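You operate a simulated robot arm through the tools that you are given. There is no shell and no other tool.

Carry out the task below with a simulated two-armed robot. There is one attempt and no reset: what you move stays moved.

JOB
Wipe up the spill on the dark top at the punch end with the cloth and put it back.

It is judged by the outcome, as a careful person would: the job done as asked, and still so three seconds after it is handed in. It fails if anything else is knocked over, pushed out of place, dropped, spilled or broken. Flat cloth is picked up by pressing the open fingertips on it (5 to 10 N) and closing them slowly along it; thin cloth reads only 2 to 8 mm in the jaws.

ROBOT AND FRAMES
Two 7-joint arms with three-finger grippers on one trunk, on a base that moves. Base frame: it is fixed to the floor where the robot stands at the start and does not move with it; the origin is under the middle of the robot, x ahead of it, y to its left, z up. Readings come in cm, degrees, newtons and seconds.
The left shoulder is at the start at [3.7, 15.4, 102.2], the right one opposite. With the tool pointing down near the work surface each hand reaches from about 10 to 60 cm from the robot's upright axis, wherever it stands, measured 20 degrees to its own side. Payload 2.69 kg a hand.
The tool frame of a hand sits at the grasp point between the pads (the TCP): z along the fingers, y along the line on which they close. The tips reach 2.9 cm beyond it. The gripper opens to 12 cm; its body begins 7.8 cm behind the TCP.
Orientation is that of the tool frame in the base frame, as a unit quaternion [w, x, y, z]. With the fingers straight down and closing along the base's y, the tool's x points along the base's -x, its y along +y and its z along -z.

CONTROLS
- The arms move only by the tool jog_arm. It takes "left_series", "right_series" or both (then of equal length, played together; a hand with none holds still); each is a list of rows, each a list of 3 entries, a list of its own where there are three numbers: the shift along the tool's x, y, z in units of 40 mm (1.0 is 40 mm), then the turn, a rotation vector about the tool's x, y, z in units of 8 degrees (1.0 is 8 degrees), then the gripper command, from -1 (shut) to 1 (fully open), values between in proportion. In form: [[[x, y, z], [ax, ay, az], jaw], ...]. A call has 1 to 20 rows; each row shifts and turns the commanded pose from where the row before left it, along the tool's axes as they then stand. A call with a number of a shift or a turn outside -1 to 1 is refused whole. Each row takes 0.2 s and may step no farther than 5 cm and 8.6 degrees from the row before; otherwise, or with a gripper value out of range, the whole call is refused. Where a pose cannot be reached the arm comes as near as it can. A force on the tool above 40 N (or 10 N above the force at the start of the call, whichever is more), or a blocked arm, ends the call early, and 0.2 s more pass. Each finger travels about 13.62 cm/s and halts on what it meets, pressing with about 35 N; the grip force reading is that of the motor and also rises with nothing between the fingers. The clock runs only during rows and for 0.2 s after the last one: add rows that do not move to give the fingers time. It gives the time, the measured TCP pose, the force on the tool (base axes), the opening and the grip force at its end, in the units of the frame above (readings bear some noise), with the torque about the TCP (base axes, N m) and any sound that the robot's microphone picked up.
- Cameras (640 x 400 px; columns grow to the right, rows downward): "scene" is now at [14.74, 0.12, 120.74]; the picture's right is [0.02, -1.00, 0.00], its down [-0.21, -0.00, -0.98] and it looks along [0.98, 0.02, -0.21] (base axes); focal length 244 px, centre (320, 200). "left" rides on the left gripper at [6.3, 0, -10.4] in its tool frame; the picture's right is [0.00, 1.00, 0.00], its down [-0.83, 0.00, -0.56] and it looks along [-0.56, 0.00, 0.83] (tool axes); focal length 275 px, centre (320, 200). "right" rides on the right gripper at [6.3, 0, -10.4] in its tool frame; the picture's right is [0.00, 1.00, 0.00], its down [-0.83, 0.00, -0.56] and it looks along [-0.56, 0.00, 0.83] (tool axes); focal length 275 px, centre (320, 200). There is no depth. A picture from a camera that has moved, and an enlarged one, comes with that camera's place and axes in the base frame and with its lens.
- capture(camera): a new picture of that camera. It takes no simulated time.
- slide_trunk(by): moves the trunk up (or, below 0, down) by that many cm; the arms and the scene camera ride with it, the base frame stays. It gives what a move gives, with no picture.
- steer(legs): drives the robot by 1 to 6 legs, each [ahead, left, turn to the left] in cm, cm and degrees, along the robot's own axes; the way and the turn of a leg run together, so that a leg with both is an arc; at most 150 cm and 180 degrees a leg. The arms and the cameras ride along, it lands a little off, and it stops where it bumps. It gives what a move gives.
- aim_head(pan, tilt): turns the head with the scene camera to pan (to the left, within 80 degrees either way) and tilt (down, from -29 to 69), counted from straight ahead of the robot (the tilt from the chest, where the trunk bows). It gives what a move gives.
- inspect(camera, box): a new picture of the part [left, top, right, bottom] of that camera's present view, enlarged. It takes no simulated time.
- hand_in(): hands the job in; it is judged then, once.

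Places have to be worked out from the pictures, the camera data and where the tool is seen. Open the grippers and draw the arms clear of the work before you hand the job in, unless the task says otherwise.

The tools are called after "Call:" by a JSON object that holds its "method" and its "body". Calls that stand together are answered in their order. jog_arm: Moves the arms, as the interface text tells. Its arguments: {"type":"object","properties":{"left_series":{"type":"array"},"right_series":{"type":"array"}},"required":[]} The other tools are called the same way: slide_trunk (by) moves the trunk up or down; steer (legs) drives the base; aim_head (pan, tilt) turns the head that bears the scene camera; capture (camera) takes a picture; inspect (camera, box) takes an enlarged picture of a part of a camera's view; hand_in () hands the job in.

At the start:

```text
clock: 0.0
left_position: [38.14, 13.91, 110.94]
left_orientation: [0.0, 0.0, 1.0, 0.0]
left_wrist_force: [-0.3, 0.7, 0.0]
left_moment: [0.0, 0.02, 0.02]
left_grip_width: 12.02
left_finger_force: 0.1
right_position: [31.25, -14.4, 114.86]
right_orientation: [0.0, 0.0, 1.0, 0.0]
right_wrist_force: [0.7, 0.1, 0.1]
right_moment: [0.05, -0.01, 0.03]
right_grip_width: 11.99
right_finger_force: 0.1
trunk travel left (down, up): [-38.8, 5.0]
robot x, y, heading: [0.01, 0.24, 0.0]
head pan, tilt (commanded): [1.2, 12.1]
```

scene: 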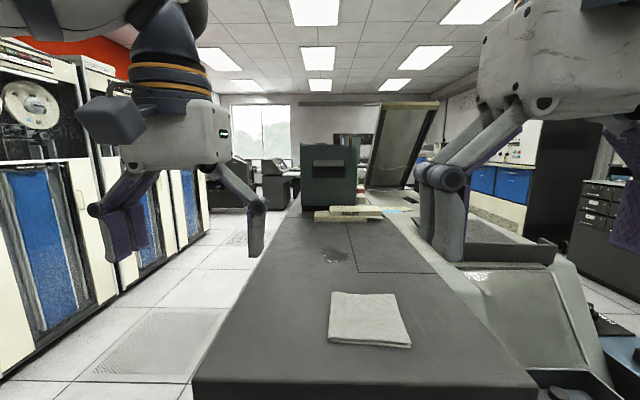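
right: 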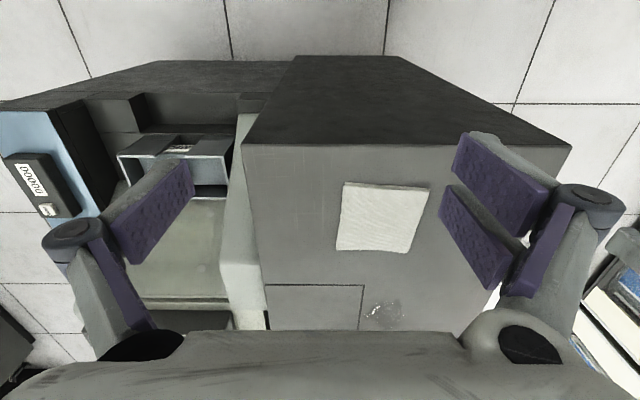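
left: 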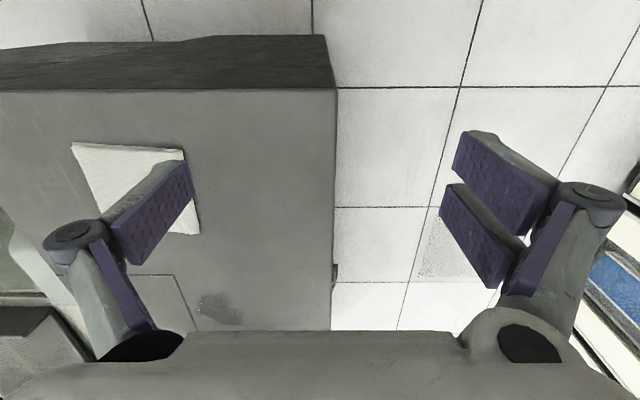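

I start by enlarging the scene view to see the cloth, the spill and what stands around them.

Call:
{"method": "inspect", "body": {"camera": "scene", "box": [240, 160, 480, 310]}}

Call:
{"method": "inspect", "body": {"camera": "scene", "box": [180, 200, 500, 400]}}

Call:
{"method": "inspect", "body": {"camera": "right", "box": [230, 150, 470, 340]}}

```text
2.67 times, centred on (360, 235) of scene
camera zoom: at [14.74, 0.12, 120.74], right [0.02, -1.0, 0.0], down [-0.21, 0.0, -0.98], along [0.98, 0.02, -0.21], focal length 650 px, centre (213, 107)
```

zoom: 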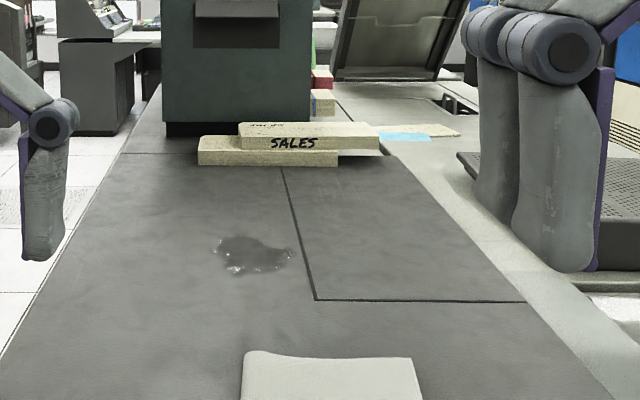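

```text
2.00 times, centred on (340, 300) of scene
camera zoom: at [14.74, 0.12, 120.74], right [0.02, -1.0, 0.0], down [-0.21, 0.0, -0.98], along [0.98, 0.02, -0.21], focal length 487 px, centre (280, 0)
```

zoom: 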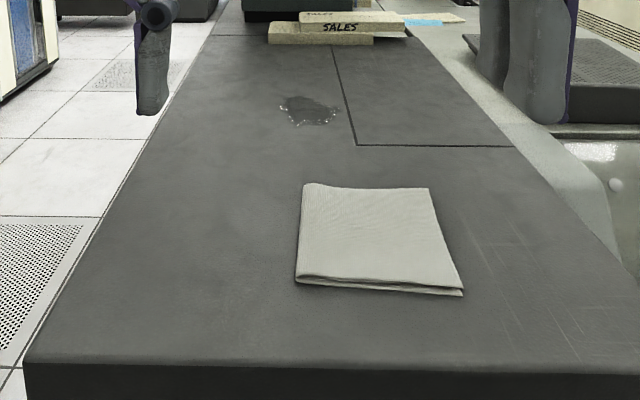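

```text
2.11 times, centred on (350, 245) of right
camera zoom: at [25.03, -14.5, 125.28], right [0.0, 1.0, 0.0], down [0.83, 0.0, 0.56], along [0.56, 0.0, -0.83], focal length 580 px, centre (257, 105)
```

zoom: 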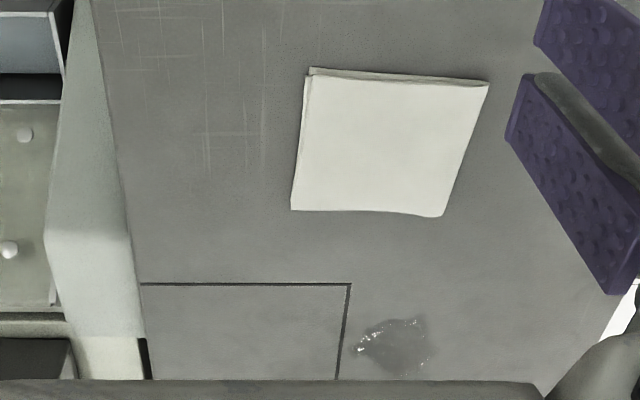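

The cloth lies folded, about 11.5 x 12 cm, centred near (49, -6, 95), and the spill is near (70, -2.6, 95), which is out of comfortable reach. I tilt the head down to see the gap between the base and the near end of the table before driving ahead.

Call:
{"method": "aim_head", "body": {"pan": 0, "tilt": 65}}

Call:
{"method": "capture", "body": {"camera": "scene"}}

```text
clock: 1.2
left_position: [38.09, 13.83, 111.0]
left_orientation: [0.0, -0.001, 1.0, 0.0]
left_wrist_force: [0.8, -0.1, -0.5]
left_moment: [0.0, -0.02, 0.05]
left_grip_width: 12.0
left_finger_force: 0.1
right_position: [31.16, -14.42, 114.79]
right_orientation: [0.0, 0.0, 1.0, 0.0]
right_wrist_force: [0.2, -0.2, 0.4]
right_moment: [0.01, -0.01, 0.01]
right_grip_width: 12.0
right_finger_force: 0.2
trunk travel left (down, up): [-38.8, 5.0]
robot x, y, heading: [-0.31, -0.32, -0.1]
head pan, tilt (commanded): [0.0, 65.0]
```

```text
taken
camera scene: at [11.49, -0.08, 113.08], right [0.0, -1.0, 0.0], down [-0.91, 0.0, -0.42], along [0.42, 0.0, -0.91], focal length 244 px, centre (320, 200)
```

scene: 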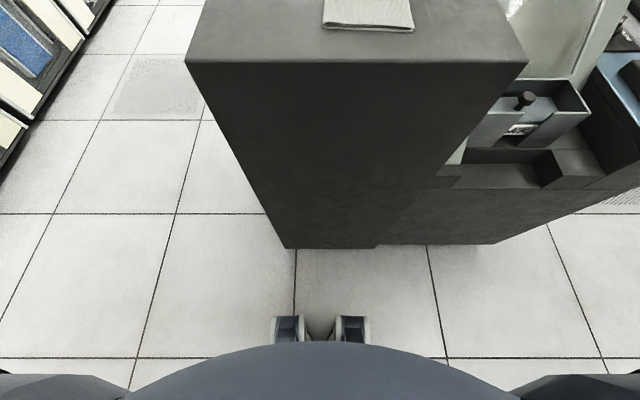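

The table is solid down to the floor with its face at about x = 38, and the robot's casters are at about x = 10, so there is room to go about 18 cm ahead. First I draw the left hand back to the side, out of the right hand's work space.

Call:
{"method": "jog_arm", "body": {"left_series": [[[0.8, 0.8, 0], [0, 0, 0], 1], [[0.8, 0.8, 0], [0, 0, 0], 1], [[0.8, 0.8, 0], [0, 0, 0], 1], [[0.8, 0.8, 0], [0, 0, 0], 1], [[0, 0, 0], [0, 0, 0], 1]]}}

Call:
{"method": "steer", "body": {"legs": [[18, 0, 0]]}}

Call:
{"method": "capture", "body": {"camera": "scene"}}

Call:
{"method": "capture", "body": {"camera": "right"}}

```text
clock: 2.4
left_position: [26.48, 25.05, 109.06]
left_orientation: [0.0, 0.0, 1.0, 0.001]
left_wrist_force: [-0.2, 0.3, -0.2]
left_moment: [0.0, 0.0, 0.02]
left_grip_width: 12.0
left_finger_force: 0.0
left hand out of reach, approached as far as the arm can: row 4
right_position: [31.18, -14.55, 114.91]
right_orientation: [0.0, 0.0, 1.0, 0.0]
right_wrist_force: [0.7, 0.3, -1.0]
right_moment: [0.0, -0.01, -0.01]
right_grip_width: 11.98
right_finger_force: 0.0
trunk travel left (down, up): [-38.8, 5.0]
robot x, y, heading: [0.22, 0.07, -0.1]
head pan, tilt (commanded): [0.0, 65.0]
```

```text
clock: 3.8
left_position: [39.58, 25.07, 109.05]
left_orientation: [0.001, 0.0, 1.0, 0.0]
left_wrist_force: [-1.2, -0.5, 0.2]
left_moment: [0.0, -0.07, -0.01]
left_grip_width: 12.0
left_finger_force: 0.2
right_position: [44.25, -14.53, 114.86]
right_orientation: [-0.001, 0.002, 1.0, -0.001]
right_wrist_force: [-0.6, -0.3, 0.0]
right_moment: [-0.03, -0.07, -0.03]
right_grip_width: 12.0
right_finger_force: 0.1
trunk travel left (down, up): [-38.8, 5.0]
robot x, y, heading: [12.98, 0.33, -0.0]
head pan, tilt (commanded): [0.0, 65.0]
stopped in leg 1: the robot was blocked; the commanded pose is now the measured one
```

```text
taken
camera scene: at [24.58, -0.11, 113.11], right [0.0, -1.0, 0.0], down [-0.91, 0.0, -0.42], along [0.42, 0.0, -0.91], focal length 244 px, centre (320, 200)
```

scene: 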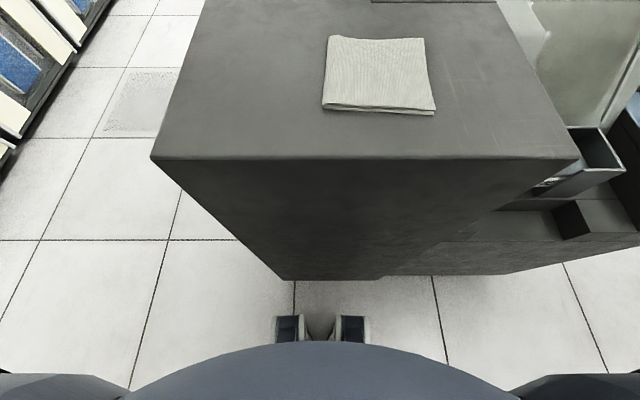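

```text
taken
camera right: at [38.19, -14.58, 125.24], right [0.0, 1.0, 0.0], down [0.83, 0.0, 0.56], along [0.56, 0.0, -0.83], focal length 275 px, centre (320, 200)
```

right: 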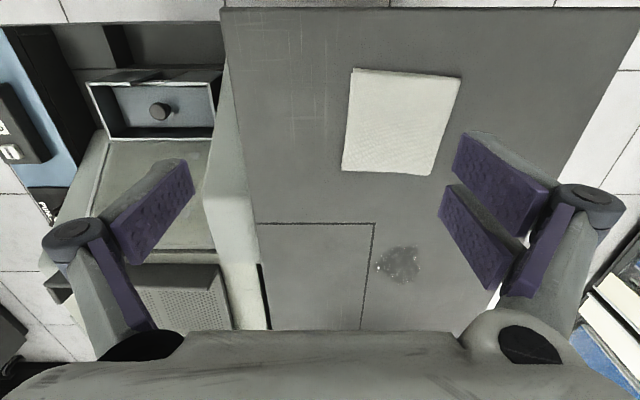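

The base bumped the console face at x = 13, so standing here leaves the spill at the very edge of reach. I'd rather work from the left aisle, facing the long side, where both cloth and spill are within 50 cm; I look left first to check that the aisle is clear.

Call:
{"method": "aim_head", "body": {"pan": 55, "tilt": 30}}

Call:
{"method": "capture", "body": {"camera": "scene"}}

```text
clock: 5.1
left_position: [39.82, 24.92, 109.09]
left_orientation: [-0.002, -0.001, 1.0, 0.001]
left_wrist_force: [-1.0, 0.5, -0.1]
left_moment: [0.01, 0.0, 0.01]
left_grip_width: 12.03
left_finger_force: 0.1
right_position: [44.69, -14.62, 114.68]
right_orientation: [-0.003, 0.003, 1.0, -0.002]
right_wrist_force: [0.1, -0.7, -0.1]
right_moment: [0.02, 0.0, 0.01]
right_grip_width: 12.02
right_finger_force: 0.1
trunk travel left (down, up): [-38.8, 5.0]
robot x, y, heading: [13.11, -0.1, -0.1]
head pan, tilt (commanded): [55.0, 30.0]
```

```text
taken
camera scene: at [23.94, 7.3, 117.84], right [0.82, -0.58, 0.0], down [-0.29, -0.41, -0.87], along [0.5, 0.71, -0.5], focal length 244 px, centre (320, 200)
```

scene: 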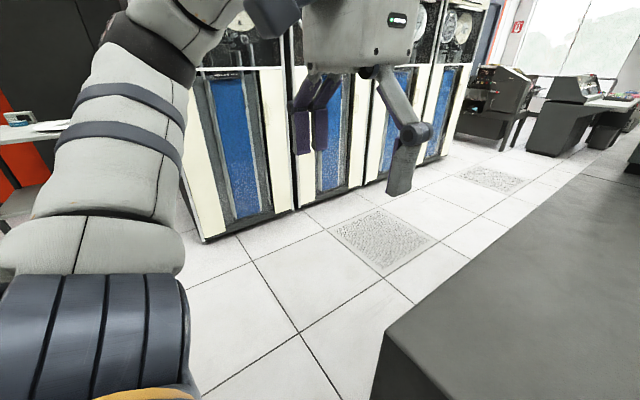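

The aisle is free to the tape cabinets at about y = 170. I back off, go left, run up alongside the table and turn to face its long side, staying about 45 cm from its edge for now.

Call:
{"method": "steer", "body": {"legs": [[-8, 0, 0], [0, 62, 0], [60, 0, 0], [0, 0, -90]]}}

Call:
{"method": "aim_head", "body": {"pan": 0, "tilt": 40}}

Call:
{"method": "capture", "body": {"camera": "scene"}}

```text
clock: 17.7
left_position: [90.65, 36.9, 109.11]
left_orientation: [0.0, 0.695, 0.719, 0.001]
left_wrist_force: [-0.3, 0.0, -0.2]
left_moment: [-0.02, 0.01, 0.01]
left_grip_width: 12.01
left_finger_force: 0.1
right_position: [51.24, 30.78, 114.67]
right_orientation: [-0.002, 0.697, 0.717, 0.001]
right_wrist_force: [-0.4, 0.2, 0.0]
right_moment: [-0.02, -0.02, 0.02]
right_grip_width: 12.02
right_finger_force: 0.1
trunk travel left (down, up): [-38.8, 5.0]
robot x, y, heading: [64.67, 62.83, -88.1]
head pan, tilt (commanded): [55.0, 30.0]
```

```text
clock: 19.0
left_position: [90.74, 36.91, 109.18]
left_orientation: [-0.001, 0.694, 0.72, 0.001]
left_wrist_force: [-1.0, -0.6, 0.9]
left_moment: [0.0, 0.03, 0.01]
left_grip_width: 11.97
left_finger_force: 0.1
right_position: [51.25, 30.87, 114.65]
right_orientation: [-0.002, 0.697, 0.717, 0.0]
right_wrist_force: [0.9, 0.2, 0.3]
right_moment: [0.0, 0.02, 0.0]
right_grip_width: 12.0
right_finger_force: 0.0
trunk travel left (down, up): [-38.8, 5.0]
robot x, y, heading: [64.89, 62.93, -88.1]
head pan, tilt (commanded): [0.0, 40.0]
```

```text
taken
camera scene: at [65.13, 48.43, 116.31], right [-1.0, -0.03, 0.0], down [-0.02, 0.64, -0.77], along [0.03, -0.77, -0.64], focal length 244 px, centre (320, 200)
```

scene: 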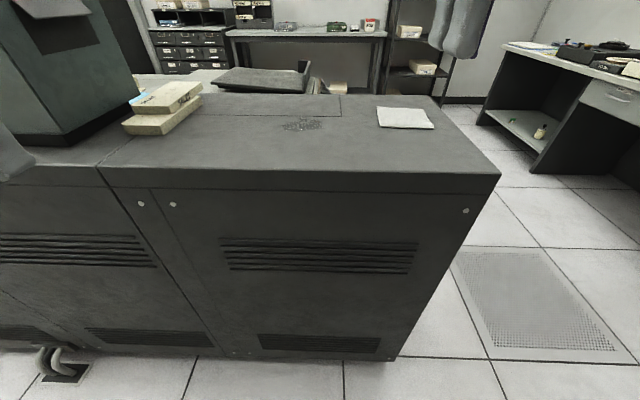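

I'm facing the long side now, with the spill and cloth ahead. I correct the heading slightly and move up to about y = 43, keeping a few cm clear of the side face (blocked distance is about 25 cm).

Call:
{"method": "steer", "body": {"legs": [[0, 0, -1.9], [19.3, 0, 0]]}}

Call:
{"method": "aim_head", "body": {"pan": -5, "tilt": 45}}

Call:
{"method": "capture", "body": {"camera": "scene"}}

Call:
{"method": "capture", "body": {"camera": "right"}}

Call:
{"method": "capture", "body": {"camera": "left"}}

```text
clock: 20.9
left_position: [89.85, 16.6, 109.03]
left_orientation: [-0.001, 0.707, 0.708, 0.001]
left_wrist_force: [-0.1, 0.2, -0.1]
left_moment: [0.03, -0.02, 0.0]
left_grip_width: 12.0
left_finger_force: 0.0
right_position: [50.28, 11.62, 114.63]
right_orientation: [-0.002, 0.707, 0.707, 0.002]
right_wrist_force: [0.1, -0.5, 0.2]
right_moment: [0.03, -0.01, 0.02]
right_grip_width: 12.0
right_finger_force: 0.0
trunk travel left (down, up): [-38.8, 5.0]
robot x, y, heading: [64.83, 42.98, -89.8]
head pan, tilt (commanded): [0.0, 40.0]
```

```text
clock: 21.6
left_position: [89.89, 16.69, 109.27]
left_orientation: [0.0, 0.706, 0.708, 0.001]
left_wrist_force: [-0.6, 0.7, -0.7]
left_moment: [-0.01, -0.02, 0.0]
left_grip_width: 11.97
left_finger_force: 0.0
right_position: [50.31, 11.79, 114.6]
right_orientation: [-0.002, 0.708, 0.707, 0.0]
right_wrist_force: [0.1, -0.9, 0.3]
right_moment: [0.02, 0.0, 0.0]
right_grip_width: 12.0
right_finger_force: 0.1
trunk travel left (down, up): [-38.8, 5.0]
robot x, y, heading: [64.67, 43.03, -89.8]
head pan, tilt (commanded): [-5.0, 45.0]
```

```text
taken
camera scene: at [63.97, 29.35, 115.59], right [-1.0, 0.09, 0.0], down [0.06, 0.7, -0.71], along [-0.06, -0.7, -0.71], focal length 244 px, centre (320, 200)
```

scene: 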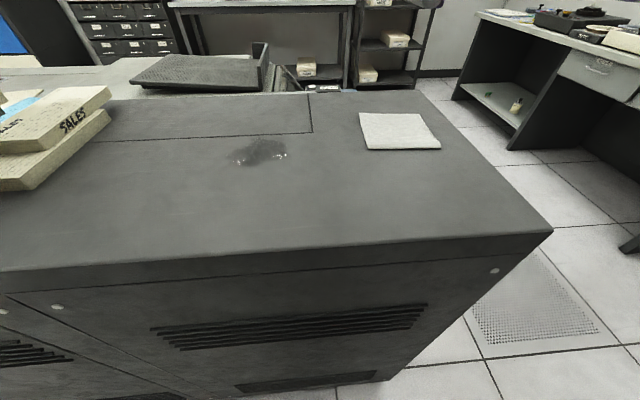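

```text
taken
camera right: at [50.44, 18.0, 125.17], right [1.0, 0.0, 0.0], down [0.0, -0.83, 0.55], along [0.0, -0.55, -0.83], focal length 275 px, centre (320, 200)
```

right: 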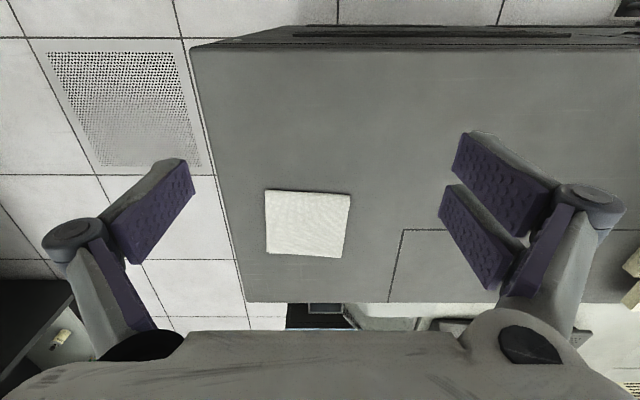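

```text
taken
camera left: at [89.82, 23.02, 119.52], right [1.0, 0.0, 0.0], down [0.0, -0.83, 0.55], along [0.0, -0.55, -0.83], focal length 275 px, centre (320, 200)
```

left: 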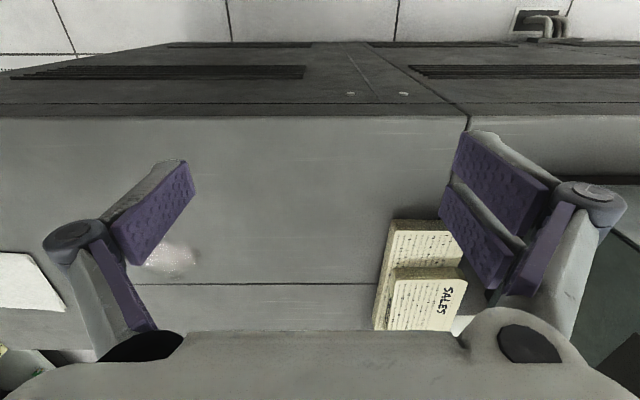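

I'm well placed at (64.7, 43) facing the table. I enlarge the cloth and spill in both cameras to fix their places and the table height.

Call:
{"method": "inspect", "body": {"camera": "right", "box": [220, 160, 460, 310]}}

Call:
{"method": "inspect", "body": {"camera": "scene", "box": [210, 80, 450, 230]}}

```text
2.67 times, centred on (340, 235) of right
camera zoom: at [50.44, 18.0, 125.17], right [1.0, 0.0, 0.0], down [0.0, -0.83, 0.55], along [0.0, -0.55, -0.83], focal length 734 px, centre (267, 107)
```

zoom: 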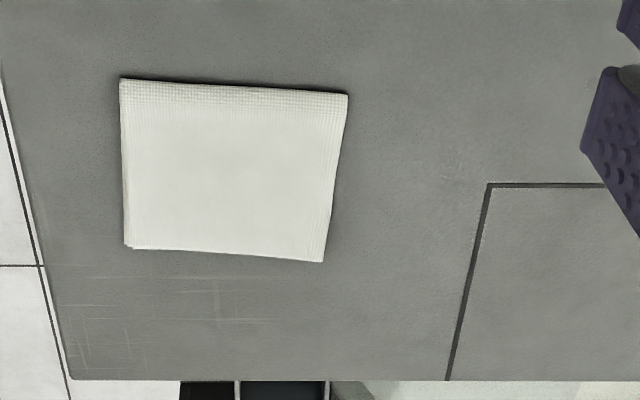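

```text
2.67 times, centred on (330, 155) of scene
camera zoom: at [63.97, 29.35, 115.59], right [-1.0, 0.09, 0.0], down [0.06, 0.7, -0.71], along [-0.06, -0.7, -0.71], focal length 650 px, centre (293, 320)
```

zoom: 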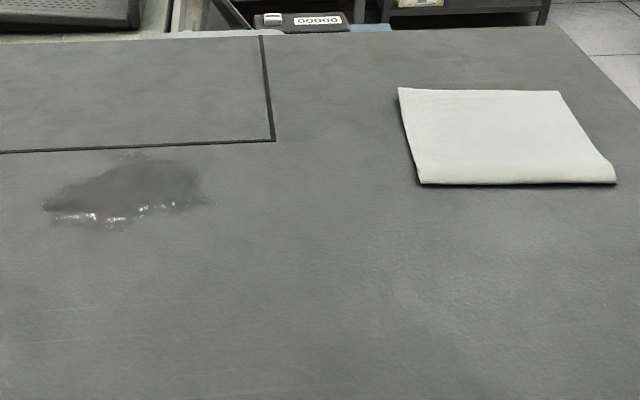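

Surface height works out to about 95; the cloth spans x 42.5–54.5, y −12.3 to −0.2 (centre about 48.5, −6.2), and the spill spans x 65.7–75, y −6 to 1.6. I move the right hand above the cloth centre at z = 108.

Call:
{"method": "jog_arm", "body": {"right_series": [[[-0.895, -0.09, 0.33], [0, 0, 0], 1], [[-0.895, -0.09, 0.33], [0, 0, 0], 0.7], [[-0.895, -0.09, 0.33], [0, 0, 0], 0.5], [[-0.895, -0.09, 0.33], [0, 0, 0], 0.3], [[-0.895, -0.09, 0.33], [0, 0, 0], 0.15], [[0, 0, 0], [0, 0, 0], 0.15]]}}

Call:
{"method": "capture", "body": {"camera": "right"}}

Call:
{"method": "capture", "body": {"camera": "scene"}}

```text
clock: 23.0
left_position: [89.9, 16.68, 109.14]
left_orientation: [0.0, 0.706, 0.708, 0.001]
left_wrist_force: [0.1, 0.5, 0.3]
left_moment: [-0.02, -0.03, 0.01]
left_grip_width: 11.99
left_finger_force: 0.0
right_position: [48.36, -6.28, 108.12]
right_orientation: [-0.001, 0.708, 0.706, 0.0]
right_wrist_force: [0.1, -0.2, -0.9]
right_moment: [-0.02, 0.02, 0.01]
right_grip_width: 6.9
right_finger_force: 0.1
trunk travel left (down, up): [-38.8, 5.0]
robot x, y, heading: [64.85, 43.21, -89.8]
head pan, tilt (commanded): [-5.0, 45.0]
```

```text
taken
camera right: at [48.57, 0.12, 118.65], right [1.0, 0.0, 0.0], down [0.0, -0.83, 0.55], along [0.0, -0.55, -0.83], focal length 275 px, centre (320, 200)
```

right: 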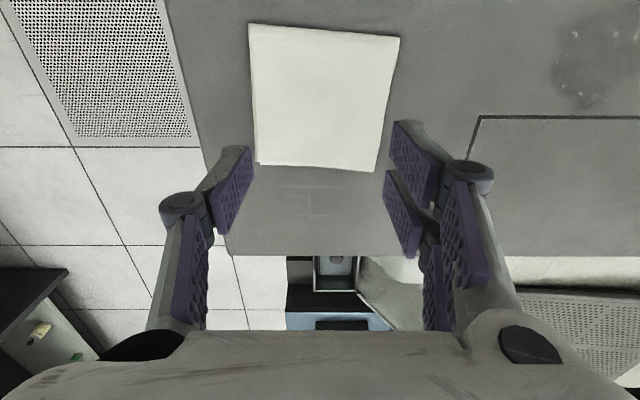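

```text
taken
camera scene: at [63.95, 29.39, 115.6], right [-1.0, 0.09, 0.0], down [0.06, 0.7, -0.71], along [-0.06, -0.7, -0.71], focal length 244 px, centre (320, 200)
```

scene: 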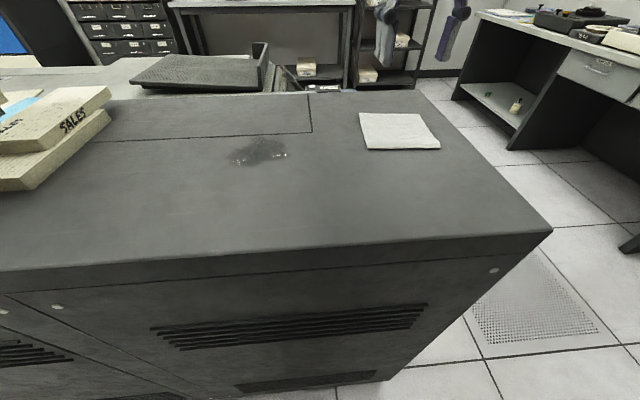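

The cloth position is confirmed from the second view (corners about (43.5,−0.2), (54.4,−1.0), (53.9,−12), (42.7,−11.4)). I look closer at its edges to see the fold before going down.

Call:
{"method": "inspect", "body": {"camera": "right", "box": [210, 0, 430, 200]}}

Call:
{"method": "inspect", "body": {"camera": "scene", "box": [340, 95, 460, 170]}}

```text
2.00 times, centred on (320, 100) of right
camera zoom: at [48.57, 0.12, 118.65], right [1.0, 0.0, 0.0], down [0.0, -0.83, 0.55], along [0.0, -0.55, -0.83], focal length 551 px, centre (320, 400)
```

zoom: 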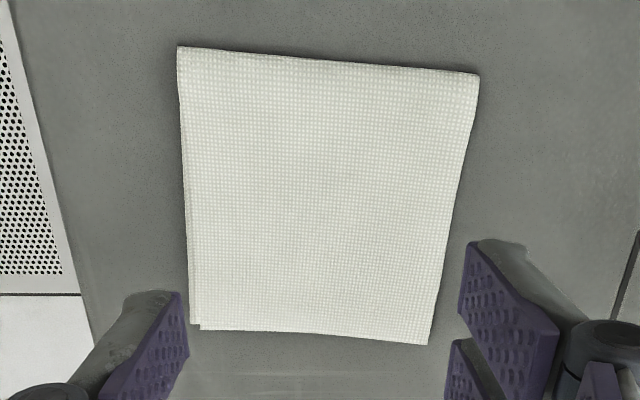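

```text
5.33 times, centred on (400, 132) of scene
camera zoom: at [63.95, 29.39, 115.6], right [-1.0, 0.09, 0.0], down [0.06, 0.7, -0.71], along [-0.06, -0.7, -0.71], focal length 1300 px, centre (-107, 560)
```

zoom: 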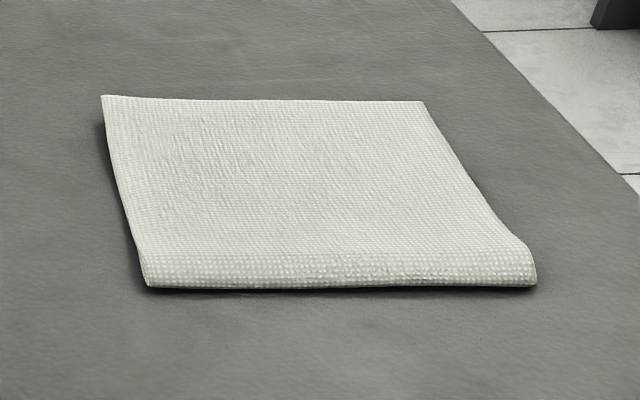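

The cloth is folded once, with the rounded fold on the edge nearest the robot (y about −0.5). I go down over a point slightly toward the fold, to TCP z ≈ 99.6 (tips about 1–1.5 cm above the cloth).

Call:
{"method": "jog_arm", "body": {"right_series": [[[0.2, 0.03, 0.7], [0, 0, 0], 0.15], [[0, 0, 0.7], [0, 0, 0], 0.15], [[0, 0, 0.6], [0, 0, 0], 0.15], [[0, 0, 0.13], [0, 0, 0], 0.15], [[0, 0, 0], [0, 0, 0], 0.15]]}}

Call:
{"method": "capture", "body": {"camera": "right"}}

Call:
{"method": "capture", "body": {"camera": "scene"}}

```text
clock: 24.2
left_position: [89.86, 16.64, 109.12]
left_orientation: [0.0, 0.706, 0.709, 0.001]
left_wrist_force: [-0.3, 0.2, 0.0]
left_moment: [-0.05, -0.02, 0.01]
left_grip_width: 12.0
left_finger_force: 0.1
right_position: [48.5, -5.31, 99.54]
right_orientation: [-0.001, 0.707, 0.707, 0.0]
right_wrist_force: [0.6, 0.6, 0.2]
right_moment: [0.0, 0.03, 0.03]
right_grip_width: 6.88
right_finger_force: 0.0
trunk travel left (down, up): [-38.8, 5.0]
robot x, y, heading: [64.98, 43.04, -90.2]
head pan, tilt (commanded): [-5.0, 45.0]
```

```text
taken
camera right: at [48.79, 0.93, 109.98], right [1.0, 0.0, 0.0], down [0.0, -0.83, 0.55], along [0.0, -0.55, -0.83], focal length 275 px, centre (320, 200)
```

right: 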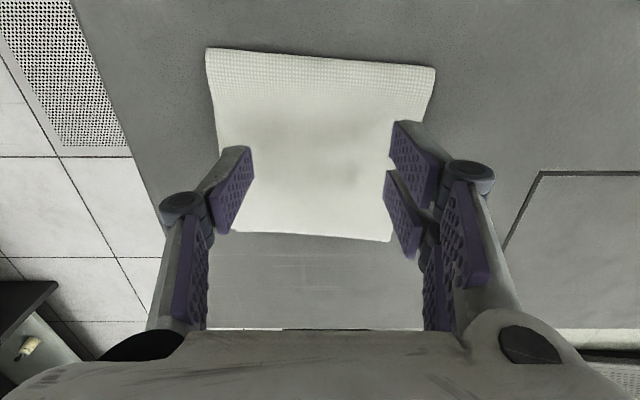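

```text
taken
camera scene: at [63.96, 29.34, 115.58], right [-1.0, 0.09, 0.0], down [0.06, 0.7, -0.71], along [-0.06, -0.7, -0.71], focal length 244 px, centre (320, 200)
```

scene: 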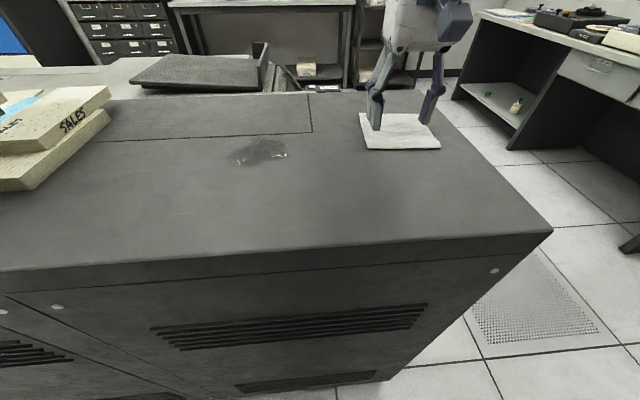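

The tips look about 1 cm above the cloth. I lower in small steps and read the force.

Call:
{"method": "jog_arm", "body": {"right_series": [[[0, 0, 0.05], [0, 0, 0], 0.15], [[0, 0, 0.05], [0, 0, 0], 0.15], [[0, 0, 0.05], [0, 0, 0], 0.15], [[0, 0, 0], [0, 0, 0], 0.15]]}}

```text
clock: 25.2
left_position: [89.91, 16.69, 109.08]
left_orientation: [0.0, 0.706, 0.708, 0.001]
left_wrist_force: [0.5, 1.3, 0.1]
left_moment: [0.04, -0.01, -0.03]
left_grip_width: 12.01
left_finger_force: 0.0
right_position: [48.62, -5.27, 98.97]
right_orientation: [-0.002, 0.708, 0.706, 0.0]
right_wrist_force: [0.3, -0.4, -0.6]
right_moment: [0.01, 0.0, 0.0]
right_grip_width: 6.88
right_finger_force: 0.0
trunk travel left (down, up): [-38.8, 5.0]
robot x, y, heading: [64.89, 43.13, -90.1]
head pan, tilt (commanded): [-5.0, 45.0]
```

No contact yet at TCP z = 98.97. I keep lowering in 1–2 mm steps.

Call:
{"method": "jog_arm", "body": {"right_series": [[[0, 0, 0.05], [0, 0, 0], 0.15], [[0, 0, 0.05], [0, 0, 0], 0.15], [[0, 0, 0], [0, 0, 0], 0.15]]}}

```text
clock: 26.0
left_position: [89.83, 16.64, 109.02]
left_orientation: [-0.001, 0.707, 0.707, 0.001]
left_wrist_force: [-0.7, 1.1, -1.0]
left_moment: [-0.01, 0.02, 0.0]
left_grip_width: 12.02
left_finger_force: 0.1
right_position: [48.51, -5.26, 98.49]
right_orientation: [-0.001, 0.707, 0.707, 0.0]
right_wrist_force: [1.3, 0.3, 0.0]
right_moment: [0.0, -0.04, -0.05]
right_grip_width: 6.89
right_finger_force: 0.1
trunk travel left (down, up): [-38.8, 5.0]
robot x, y, heading: [64.8, 43.13, -90.0]
head pan, tilt (commanded): [-5.0, 45.0]
```

Still no force at 98.5; I go on down 3 mm more in small steps.

Call:
{"method": "jog_arm", "body": {"right_series": [[[0, 0, 0.04], [0, 0, 0], 0.15], [[0, 0, 0.04], [0, 0, 0], 0.15], [[0, 0, 0], [0, 0, 0], 0.15]]}}

Call:
{"method": "inspect", "body": {"camera": "scene", "box": [340, 80, 460, 155]}}

```text
clock: 26.8
left_position: [89.91, 16.61, 109.1]
left_orientation: [0.0, 0.706, 0.708, 0.001]
left_wrist_force: [0.1, -0.2, 0.5]
left_moment: [-0.05, 0.01, -0.03]
left_grip_width: 12.02
left_finger_force: 0.0
right_position: [48.64, -5.3, 98.19]
right_orientation: [-0.003, 0.708, 0.706, 0.0]
right_wrist_force: [-0.5, 0.4, 0.9]
right_moment: [-0.02, -0.03, -0.02]
right_grip_width: 6.88
right_finger_force: 0.1
trunk travel left (down, up): [-38.8, 5.0]
robot x, y, heading: [64.71, 43.11, -89.9]
head pan, tilt (commanded): [-5.0, 45.0]
```

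```text
5.33 times, centred on (400, 118) of scene
camera zoom: at [63.96, 29.34, 115.58], right [-1.0, 0.09, 0.0], down [0.06, 0.7, -0.71], along [-0.06, -0.7, -0.71], focal length 1300 px, centre (-107, 640)
```

zoom: 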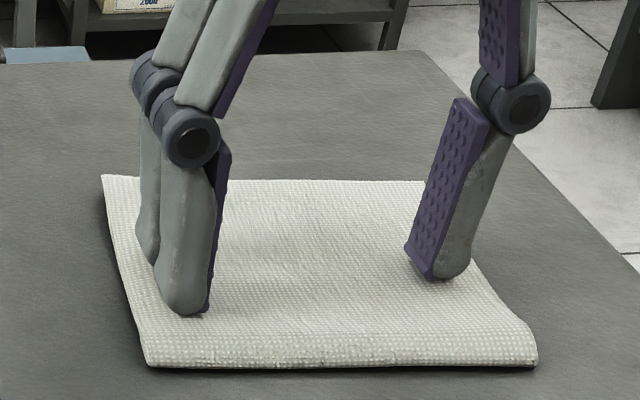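

The tips are within a few millimetres of the cloth now. I continue 2 mm down.

Call:
{"method": "jog_arm", "body": {"right_series": [[[0, 0, 0.025], [0, 0, 0], 0.15], [[0, 0, 0.025], [0, 0, 0], 0.15], [[0, 0, 0], [0, 0, 0], 0.15]]}}

```text
clock: 27.6
left_position: [89.91, 16.68, 108.99]
left_orientation: [-0.001, 0.706, 0.709, 0.001]
left_wrist_force: [-0.2, 0.8, 0.8]
left_moment: [0.01, 0.0, 0.01]
left_grip_width: 11.98
left_finger_force: 0.0
right_position: [48.49, -5.37, 97.82]
right_orientation: [-0.002, 0.708, 0.707, 0.001]
right_wrist_force: [0.1, -0.1, -0.4]
right_moment: [-0.01, 0.02, -0.04]
right_grip_width: 6.92
right_finger_force: 0.1
trunk travel left (down, up): [-38.8, 5.0]
robot x, y, heading: [65.05, 42.98, -89.7]
head pan, tilt (commanded): [-5.0, 45.0]
```

No contact force yet at 97.8. Another 2 mm.

Call:
{"method": "jog_arm", "body": {"right_series": [[[0, 0, 0.025], [0, 0, 0], 0.15], [[0, 0, 0.025], [0, 0, 0], 0.15], [[0, 0, 0], [0, 0, 0], 0.15]]}}

```text
clock: 28.4
left_position: [89.83, 16.68, 109.09]
left_orientation: [-0.001, 0.706, 0.708, 0.001]
left_wrist_force: [0.3, 0.4, -0.3]
left_moment: [-0.04, -0.01, 0.0]
left_grip_width: 11.99
left_finger_force: 0.1
right_position: [48.63, -5.31, 97.93]
right_orientation: [-0.002, 0.708, 0.707, 0.001]
right_wrist_force: [0.0, 0.2, 4.0]
right_moment: [0.0, 0.04, -0.01]
right_grip_width: 6.92
right_finger_force: 0.3
trunk travel left (down, up): [-38.8, 5.0]
robot x, y, heading: [64.66, 42.64, -89.5]
head pan, tilt (commanded): [-5.0, 45.0]
```

Contact: 4 N. I press about 1 mm more and begin closing slowly, watching the force.

Call:
{"method": "jog_arm", "body": {"right_series": [[[0, 0, 0.025], [0, 0, 0], 0.15], [[0, 0, 0], [0, 0, 0], 0.15]]}}

```text
clock: 29.0
left_position: [89.9, 16.72, 109.05]
left_orientation: [-0.001, 0.707, 0.708, 0.0]
left_wrist_force: [0.4, 0.9, -0.2]
left_moment: [-0.06, -0.04, 0.04]
left_grip_width: 11.99
left_finger_force: 0.0
right_position: [48.58, -5.27, 97.86]
right_orientation: [0.0, 0.707, 0.707, -0.001]
right_wrist_force: [-1.3, -0.6, 12.6]
right_moment: [-0.02, -0.17, 0.0]
right_grip_width: 7.02
right_finger_force: 0.7
trunk travel left (down, up): [-38.8, 5.0]
robot x, y, heading: [64.87, 42.83, -89.9]
head pan, tilt (commanded): [-5.0, 45.0]
```

That gives 12.6 N, a bit high; I ease off half a millimetre and start closing slowly in small increments.

Call:
{"method": "jog_arm", "body": {"right_series": [[[0, 0, -0.013], [0, 0, 0], 0.15], [[0, 0, 0], [0, 0, 0], 0.1], [[0, 0, 0], [0, 0, 0], 0.05], [[0, 0, 0], [0, 0, 0], 0.0], [[0, 0, 0], [0, 0, 0], 0.0]]}}

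Call:
{"method": "inspect", "body": {"camera": "scene", "box": [340, 80, 460, 155]}}

```text
clock: 30.2
left_position: [89.87, 16.77, 109.12]
left_orientation: [-0.001, 0.706, 0.708, 0.0]
left_wrist_force: [0.1, 1.2, 0.0]
left_moment: [-0.03, -0.02, -0.01]
left_grip_width: 11.99
left_finger_force: 0.1
right_position: [48.56, -5.18, 97.68]
right_orientation: [-0.002, 0.708, 0.706, 0.0]
right_wrist_force: [-0.1, -0.9, 11.0]
right_moment: [-0.01, -0.11, -0.02]
right_grip_width: 6.36
right_finger_force: 0.1
trunk travel left (down, up): [-38.8, 5.0]
robot x, y, heading: [64.64, 43.28, -89.9]
head pan, tilt (commanded): [-5.0, 45.0]
```

```text
5.33 times, centred on (400, 118) of scene
camera zoom: at [63.99, 29.43, 115.59], right [-1.0, 0.09, 0.0], down [0.06, 0.7, -0.71], along [-0.06, -0.71, -0.71], focal length 1300 px, centre (-107, 640)
```

zoom: 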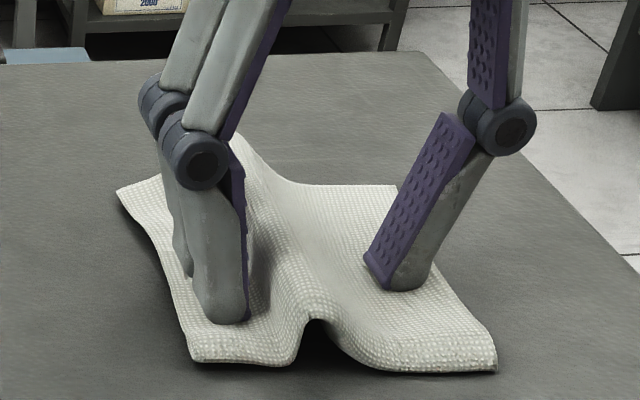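

It works: a ridge is forming and both layers move together. Force is 11 N, so I ease off slightly and keep closing slowly.

Call:
{"method": "jog_arm", "body": {"right_series": [[[0, 0, -0.006], [0, 0, 0], -0.05], [[0, 0, 0], [0, 0, 0], -0.1], [[0, 0, 0], [0, 0, 0], -0.15], [[0, 0, 0], [0, 0, 0], -0.2], [[0, 0, 0], [0, 0, 0], -0.25], [[0, 0, 0], [0, 0, 0], -0.25]]}}

Call:
{"method": "inspect", "body": {"camera": "scene", "box": [340, 80, 460, 155]}}

```text
clock: 31.6
left_position: [89.97, 16.73, 109.14]
left_orientation: [-0.001, 0.707, 0.708, 0.0]
left_wrist_force: [-0.1, -0.8, -0.1]
left_moment: [-0.02, 0.01, -0.02]
left_grip_width: 12.0
left_finger_force: 0.0
right_position: [48.64, -5.26, 97.76]
right_orientation: [-0.001, 0.707, 0.707, -0.001]
right_wrist_force: [-0.2, 0.5, 11.1]
right_moment: [-0.04, -0.06, 0.01]
right_grip_width: 4.8
right_finger_force: 0.0
trunk travel left (down, up): [-38.8, 5.0]
robot x, y, heading: [64.99, 43.32, -89.8]
head pan, tilt (commanded): [-5.0, 45.0]
```

```text
5.33 times, centred on (400, 118) of scene
camera zoom: at [63.99, 29.42, 115.6], right [-1.0, 0.09, 0.0], down [0.06, 0.7, -0.71], along [-0.06, -0.7, -0.71], focal length 1300 px, centre (-107, 640)
```

zoom: 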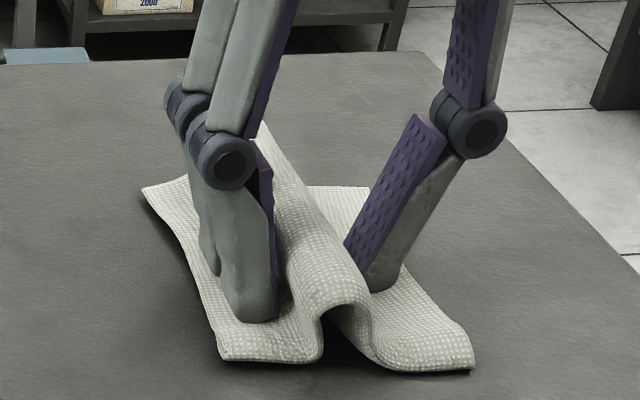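

A clean ridge is between the fingers. I continue closing slowly.

Call:
{"method": "jog_arm", "body": {"right_series": [[[0, 0, -0.006], [0, 0, 0], -0.3], [[0, 0, 0], [0, 0, 0], -0.35], [[0, 0, 0], [0, 0, 0], -0.4], [[0, 0, 0], [0, 0, 0], -0.45], [[0, 0, 0], [0, 0, 0], -0.5], [[0, 0, 0], [0, 0, 0], -0.55], [[0, 0, 0], [0, 0, 0], -0.6], [[0, 0, 0], [0, 0, 0], -0.6]]}}

Call:
{"method": "inspect", "body": {"camera": "scene", "box": [340, 80, 460, 155]}}

```text
clock: 33.4
left_position: [89.98, 16.71, 109.15]
left_orientation: [-0.001, 0.706, 0.708, 0.001]
left_wrist_force: [-0.1, 0.9, -0.8]
left_moment: [-0.01, 0.0, 0.0]
left_grip_width: 11.97
left_finger_force: 0.1
right_position: [48.53, -5.07, 97.83]
right_orientation: [-0.001, 0.708, 0.707, 0.0]
right_wrist_force: [1.3, -0.4, 22.0]
right_moment: [-0.06, -0.12, 0.01]
right_grip_width: 2.52
right_finger_force: 5.0
trunk travel left (down, up): [-38.8, 5.0]
robot x, y, heading: [64.91, 43.29, -89.9]
head pan, tilt (commanded): [-5.0, 45.0]
```

```text
5.33 times, centred on (400, 118) of scene
camera zoom: at [64.01, 29.47, 115.61], right [-1.0, 0.09, 0.0], down [0.06, 0.7, -0.71], along [-0.06, -0.71, -0.71], focal length 1300 px, centre (-107, 640)
```

zoom: 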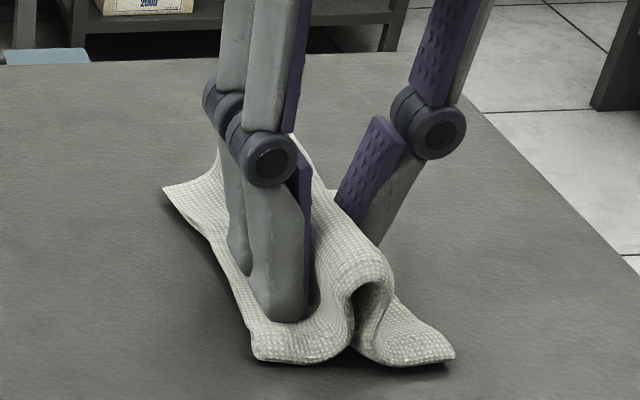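

The ridge is nearly gripped; downward force rose to 22 N, so I raise about 1.2 mm and close the rest of the way.

Call:
{"method": "jog_arm", "body": {"right_series": [[[0, 0, -0.03], [0, 0, 0], -0.65], [[0, 0, -0.005], [0, 0, 0], -0.7], [[0, 0, -0.005], [0, 0, 0], -0.75], [[0, 0, -0.005], [0, 0, 0], -0.8], [[0, 0, 0], [0, 0, 0], -0.85], [[0, 0, 0], [0, 0, 0], -0.9], [[0, 0, 0], [0, 0, 0], -1], [[0, 0, 0], [0, 0, 0], -1], [[0, 0, 0], [0, 0, 0], -1]]}}

Call:
{"method": "inspect", "body": {"camera": "scene", "box": [340, 80, 460, 155]}}

```text
clock: 35.4
left_position: [89.87, 16.6, 109.07]
left_orientation: [-0.001, 0.706, 0.708, 0.0]
left_wrist_force: [0.8, 0.5, 0.3]
left_moment: [0.01, 0.0, 0.0]
left_grip_width: 12.01
left_finger_force: 0.1
right_position: [48.37, -5.25, 97.99]
right_orientation: [-0.001, 0.709, 0.706, 0.001]
right_wrist_force: [0.4, -0.7, 7.0]
right_moment: [-0.07, 0.03, -0.02]
right_grip_width: 0.39
right_finger_force: 32.6
trunk travel left (down, up): [-38.8, 5.0]
robot x, y, heading: [64.35, 43.29, -90.1]
head pan, tilt (commanded): [-5.0, 45.0]
```

```text
5.33 times, centred on (400, 118) of scene
camera zoom: at [63.98, 29.37, 115.59], right [-1.0, 0.09, 0.0], down [0.06, 0.7, -0.71], along [-0.06, -0.7, -0.71], focal length 1300 px, centre (-107, 640)
```

zoom: 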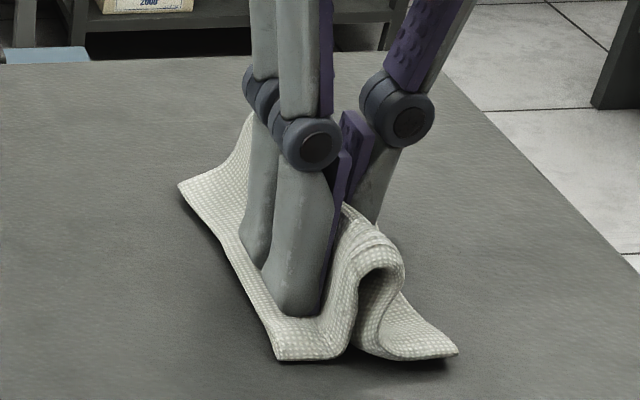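

The cloth is gripped (3.9 mm in the jaws, 33 N). I lift about 5 cm straight up and check that it holds.

Call:
{"method": "jog_arm", "body": {"right_series": [[[0, 0, -0.15], [0, 0, 0], -1], [[0, 0, -0.25], [0, 0, 0], -1], [[0, 0, -0.3], [0, 0, 0], -1], [[0, 0, -0.3], [0, 0, 0], -1], [[0, 0, -0.25], [0, 0, 0], -1], [[0, 0, 0], [0, 0, 0], -1]]}}

Call:
{"method": "capture", "body": {"camera": "scene"}}

Call:
{"method": "capture", "body": {"camera": "right"}}

```text
clock: 36.8
left_position: [89.93, 16.72, 109.1]
left_orientation: [0.0, 0.706, 0.708, 0.0]
left_wrist_force: [-0.2, 0.1, 0.2]
left_moment: [0.0, 0.01, 0.02]
left_grip_width: 12.01
left_finger_force: 0.0
right_position: [48.45, -5.38, 102.82]
right_orientation: [-0.002, 0.708, 0.706, 0.001]
right_wrist_force: [2.3, -1.6, 0.6]
right_moment: [0.0, -0.68, 0.01]
right_grip_width: 0.28
right_finger_force: 31.1
trunk travel left (down, up): [-38.8, 5.0]
robot x, y, heading: [65.18, 43.13, -89.9]
head pan, tilt (commanded): [-5.0, 45.0]
```

```text
taken
camera scene: at [63.96, 29.34, 115.58], right [-1.0, 0.09, 0.0], down [0.06, 0.7, -0.71], along [-0.06, -0.7, -0.71], focal length 244 px, centre (320, 200)
```

scene: 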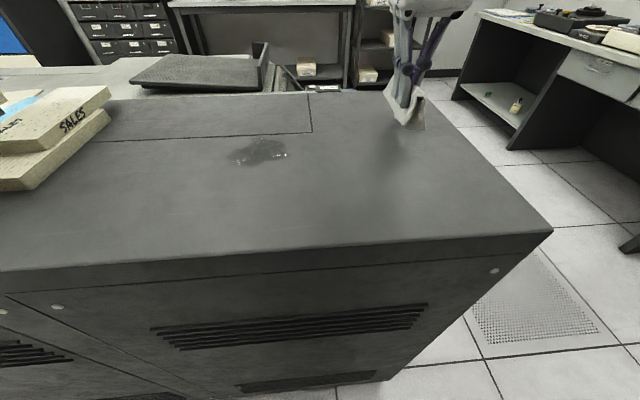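

```text
taken
camera right: at [48.65, 0.85, 113.38], right [1.0, 0.0, 0.0], down [0.0, -0.83, 0.55], along [0.0, -0.55, -0.83], focal length 275 px, centre (320, 200)
```

right: 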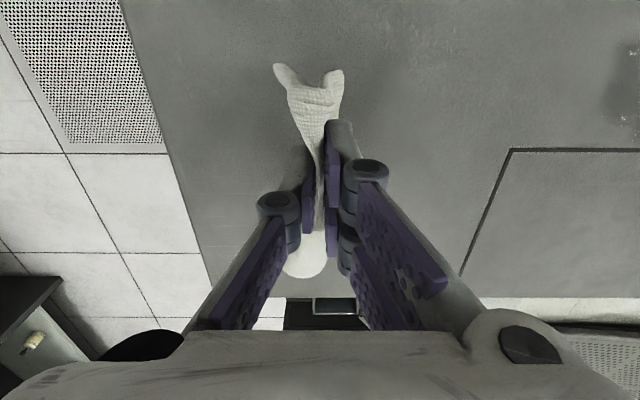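

The cloth is held firmly. I carry it toward the spill, stopping just short of its near-x edge at about (62.5, −2).

Call:
{"method": "jog_arm", "body": {"right_series": [[[0.16, 0.7, 0], [0, 0, 0], -1], [[0.17, 0.7, 0], [0, 0, 0], -1], [[0.17, 0.7, 0], [0, 0, 0], -1], [[0.17, 0.7, 0], [0, 0, 0], -1], [[0.17, 0.7, 0], [0, 0, 0], -1], [[0, 0, 0], [0, 0, 0], -1], [[0, 0, 0], [0, 0, 0], -1]]}}

Call:
{"method": "capture", "body": {"camera": "scene"}}

Call:
{"method": "capture", "body": {"camera": "right"}}

```text
clock: 38.4
left_position: [89.87, 16.64, 109.0]
left_orientation: [0.0, 0.706, 0.709, 0.0]
left_wrist_force: [0.6, 0.1, -0.4]
left_moment: [-0.01, 0.01, -0.02]
left_grip_width: 12.02
left_finger_force: 0.0
right_position: [62.45, -2.0, 102.94]
right_orientation: [-0.001, 0.708, 0.706, 0.001]
right_wrist_force: [-1.0, -1.1, -0.3]
right_moment: [-0.04, 0.14, -0.01]
right_grip_width: 0.38
right_finger_force: 34.3
trunk travel left (down, up): [-38.8, 5.0]
robot x, y, heading: [64.46, 43.1, -90.0]
head pan, tilt (commanded): [-5.0, 45.0]
```

```text
taken
camera scene: at [64.65, 29.26, 115.67], right [-1.0, 0.0, 0.0], down [0.0, 0.7, -0.72], along [0.0, -0.72, -0.7], focal length 244 px, centre (320, 200)
```

scene: 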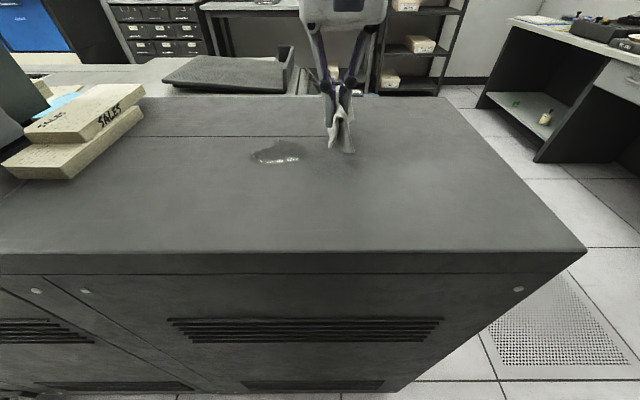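

```text
taken
camera right: at [62.61, 4.25, 113.39], right [1.0, 0.0, 0.0], down [0.0, -0.83, 0.55], along [0.0, -0.55, -0.83], focal length 275 px, centre (320, 200)
```

right: 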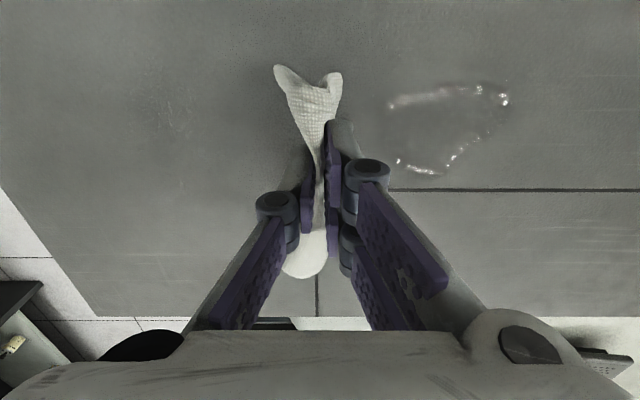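

The cloth bunch hangs just short of the spill. I lower until the cloth is pressed on the table beside the spill, in steps while reading the force.

Call:
{"method": "jog_arm", "body": {"right_series": [[[0, 0, 0.35], [0, 0, 0], -1], [[0, 0, 0.35], [0, 0, 0], -1], [[0, 0, 0.3], [0, 0, 0], -1], [[0, 0, 0.07], [0, 0, 0], -1], [[0, 0, 0], [0, 0, 0], -1]]}}

Call:
{"method": "capture", "body": {"camera": "right"}}

Call:
{"method": "inspect", "body": {"camera": "scene", "box": [240, 80, 400, 180]}}

```text
clock: 39.6
left_position: [89.84, 16.58, 109.03]
left_orientation: [0.0, 0.706, 0.708, 0.001]
left_wrist_force: [-0.4, 0.2, 0.2]
left_moment: [0.01, 0.0, 0.03]
left_grip_width: 12.0
left_finger_force: 0.0
right_position: [62.65, -2.05, 98.78]
right_orientation: [-0.001, 0.708, 0.706, 0.001]
right_wrist_force: [-0.4, 0.3, 1.5]
right_moment: [0.02, 0.19, -0.02]
right_grip_width: 0.36
right_finger_force: 34.0
trunk travel left (down, up): [-38.8, 5.0]
robot x, y, heading: [64.87, 42.72, -90.1]
head pan, tilt (commanded): [-5.0, 45.0]
```

```text
taken
camera right: at [62.71, 4.26, 109.23], right [1.0, 0.0, 0.0], down [0.0, -0.83, 0.55], along [0.0, -0.55, -0.83], focal length 275 px, centre (320, 200)
```

right: 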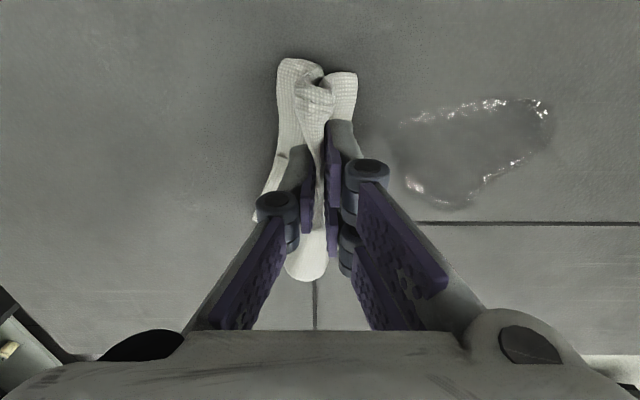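

```text
4.00 times, centred on (320, 130) of scene
camera zoom: at [64.77, 29.47, 115.31], right [-1.0, -0.01, 0.0], down [-0.01, 0.73, -0.68], along [0.01, -0.68, -0.73], focal length 975 px, centre (320, 480)
```

zoom: 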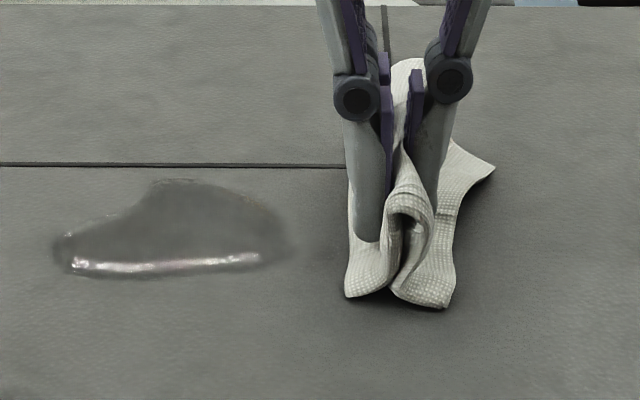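

The cloth has settled nicely around the fingertips on the table. I press down a few mm more to get about 8 N.

Call:
{"method": "jog_arm", "body": {"right_series": [[[0, 0, 0.06], [0, 0, 0], -1], [[0, 0, 0.05], [0, 0, 0], -1], [[0, 0, 0], [0, 0, 0], -1]]}}

```text
clock: 40.4
left_position: [89.83, 16.58, 109.13]
left_orientation: [-0.001, 0.706, 0.708, 0.001]
left_wrist_force: [-0.8, 0.1, -0.5]
left_moment: [0.01, 0.0, 0.0]
left_grip_width: 12.01
left_finger_force: 0.0
right_position: [62.57, -1.95, 98.33]
right_orientation: [-0.001, 0.708, 0.707, 0.001]
right_wrist_force: [0.5, -1.0, 3.1]
right_moment: [0.03, 0.03, 0.01]
right_grip_width: 0.4
right_finger_force: 34.4
trunk travel left (down, up): [-38.8, 5.0]
robot x, y, heading: [64.69, 43.04, -90.0]
head pan, tilt (commanded): [-5.0, 45.0]
```

3 N now; a little more pressure and then a first stroke in +x across the spill with TCP y = −2.

Call:
{"method": "jog_arm", "body": {"right_series": [[[0, 0, 0.03], [0, 0, 0], -1], [[0, 0.3, 0], [0, 0, 0], -1], [[0, 0.3, 0], [0, 0, 0], -1], [[0, 0.3, 0], [0, 0, 0], -1], [[0, 0, 0], [0, 0, 0], -1]]}}

Call:
{"method": "capture", "body": {"camera": "right"}}

Call:
{"method": "inspect", "body": {"camera": "scene", "box": [240, 80, 400, 180]}}

```text
clock: 41.6
left_position: [89.83, 16.61, 109.06]
left_orientation: [-0.001, 0.706, 0.709, 0.0]
left_wrist_force: [-0.3, -0.6, -0.5]
left_moment: [-0.01, 0.01, -0.02]
left_grip_width: 12.03
left_finger_force: 0.2
right_position: [66.15, -2.08, 98.2]
right_orientation: [0.0, 0.709, 0.705, 0.002]
right_wrist_force: [-4.0, -0.6, 0.3]
right_moment: [0.01, 0.35, -0.02]
right_grip_width: 0.3
right_finger_force: 31.1
trunk travel left (down, up): [-38.8, 5.0]
robot x, y, heading: [64.81, 43.47, -90.0]
head pan, tilt (commanded): [-5.0, 45.0]
```

```text
taken
camera right: at [66.24, 4.2, 108.66], right [1.0, 0.0, 0.0], down [0.0, -0.83, 0.55], along [0.0, -0.55, -0.83], focal length 275 px, centre (320, 200)
```

right: 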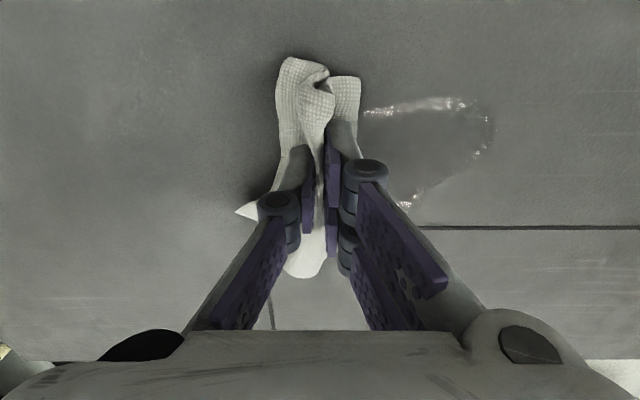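

```text
4.00 times, centred on (320, 130) of scene
camera zoom: at [65.67, 29.69, 115.08], right [-0.99, -0.13, 0.0], down [-0.1, 0.74, -0.66], along [0.09, -0.66, -0.75], focal length 975 px, centre (320, 480)
```

zoom: 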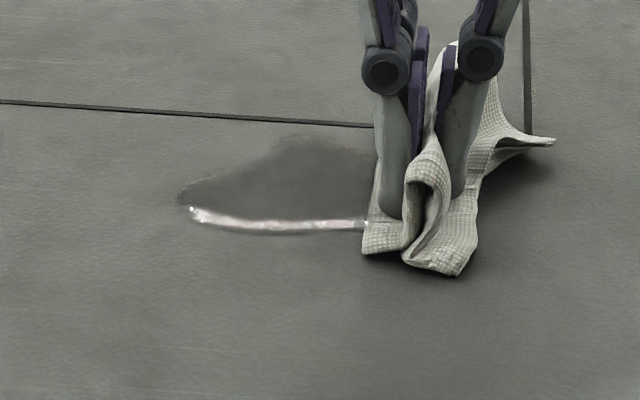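

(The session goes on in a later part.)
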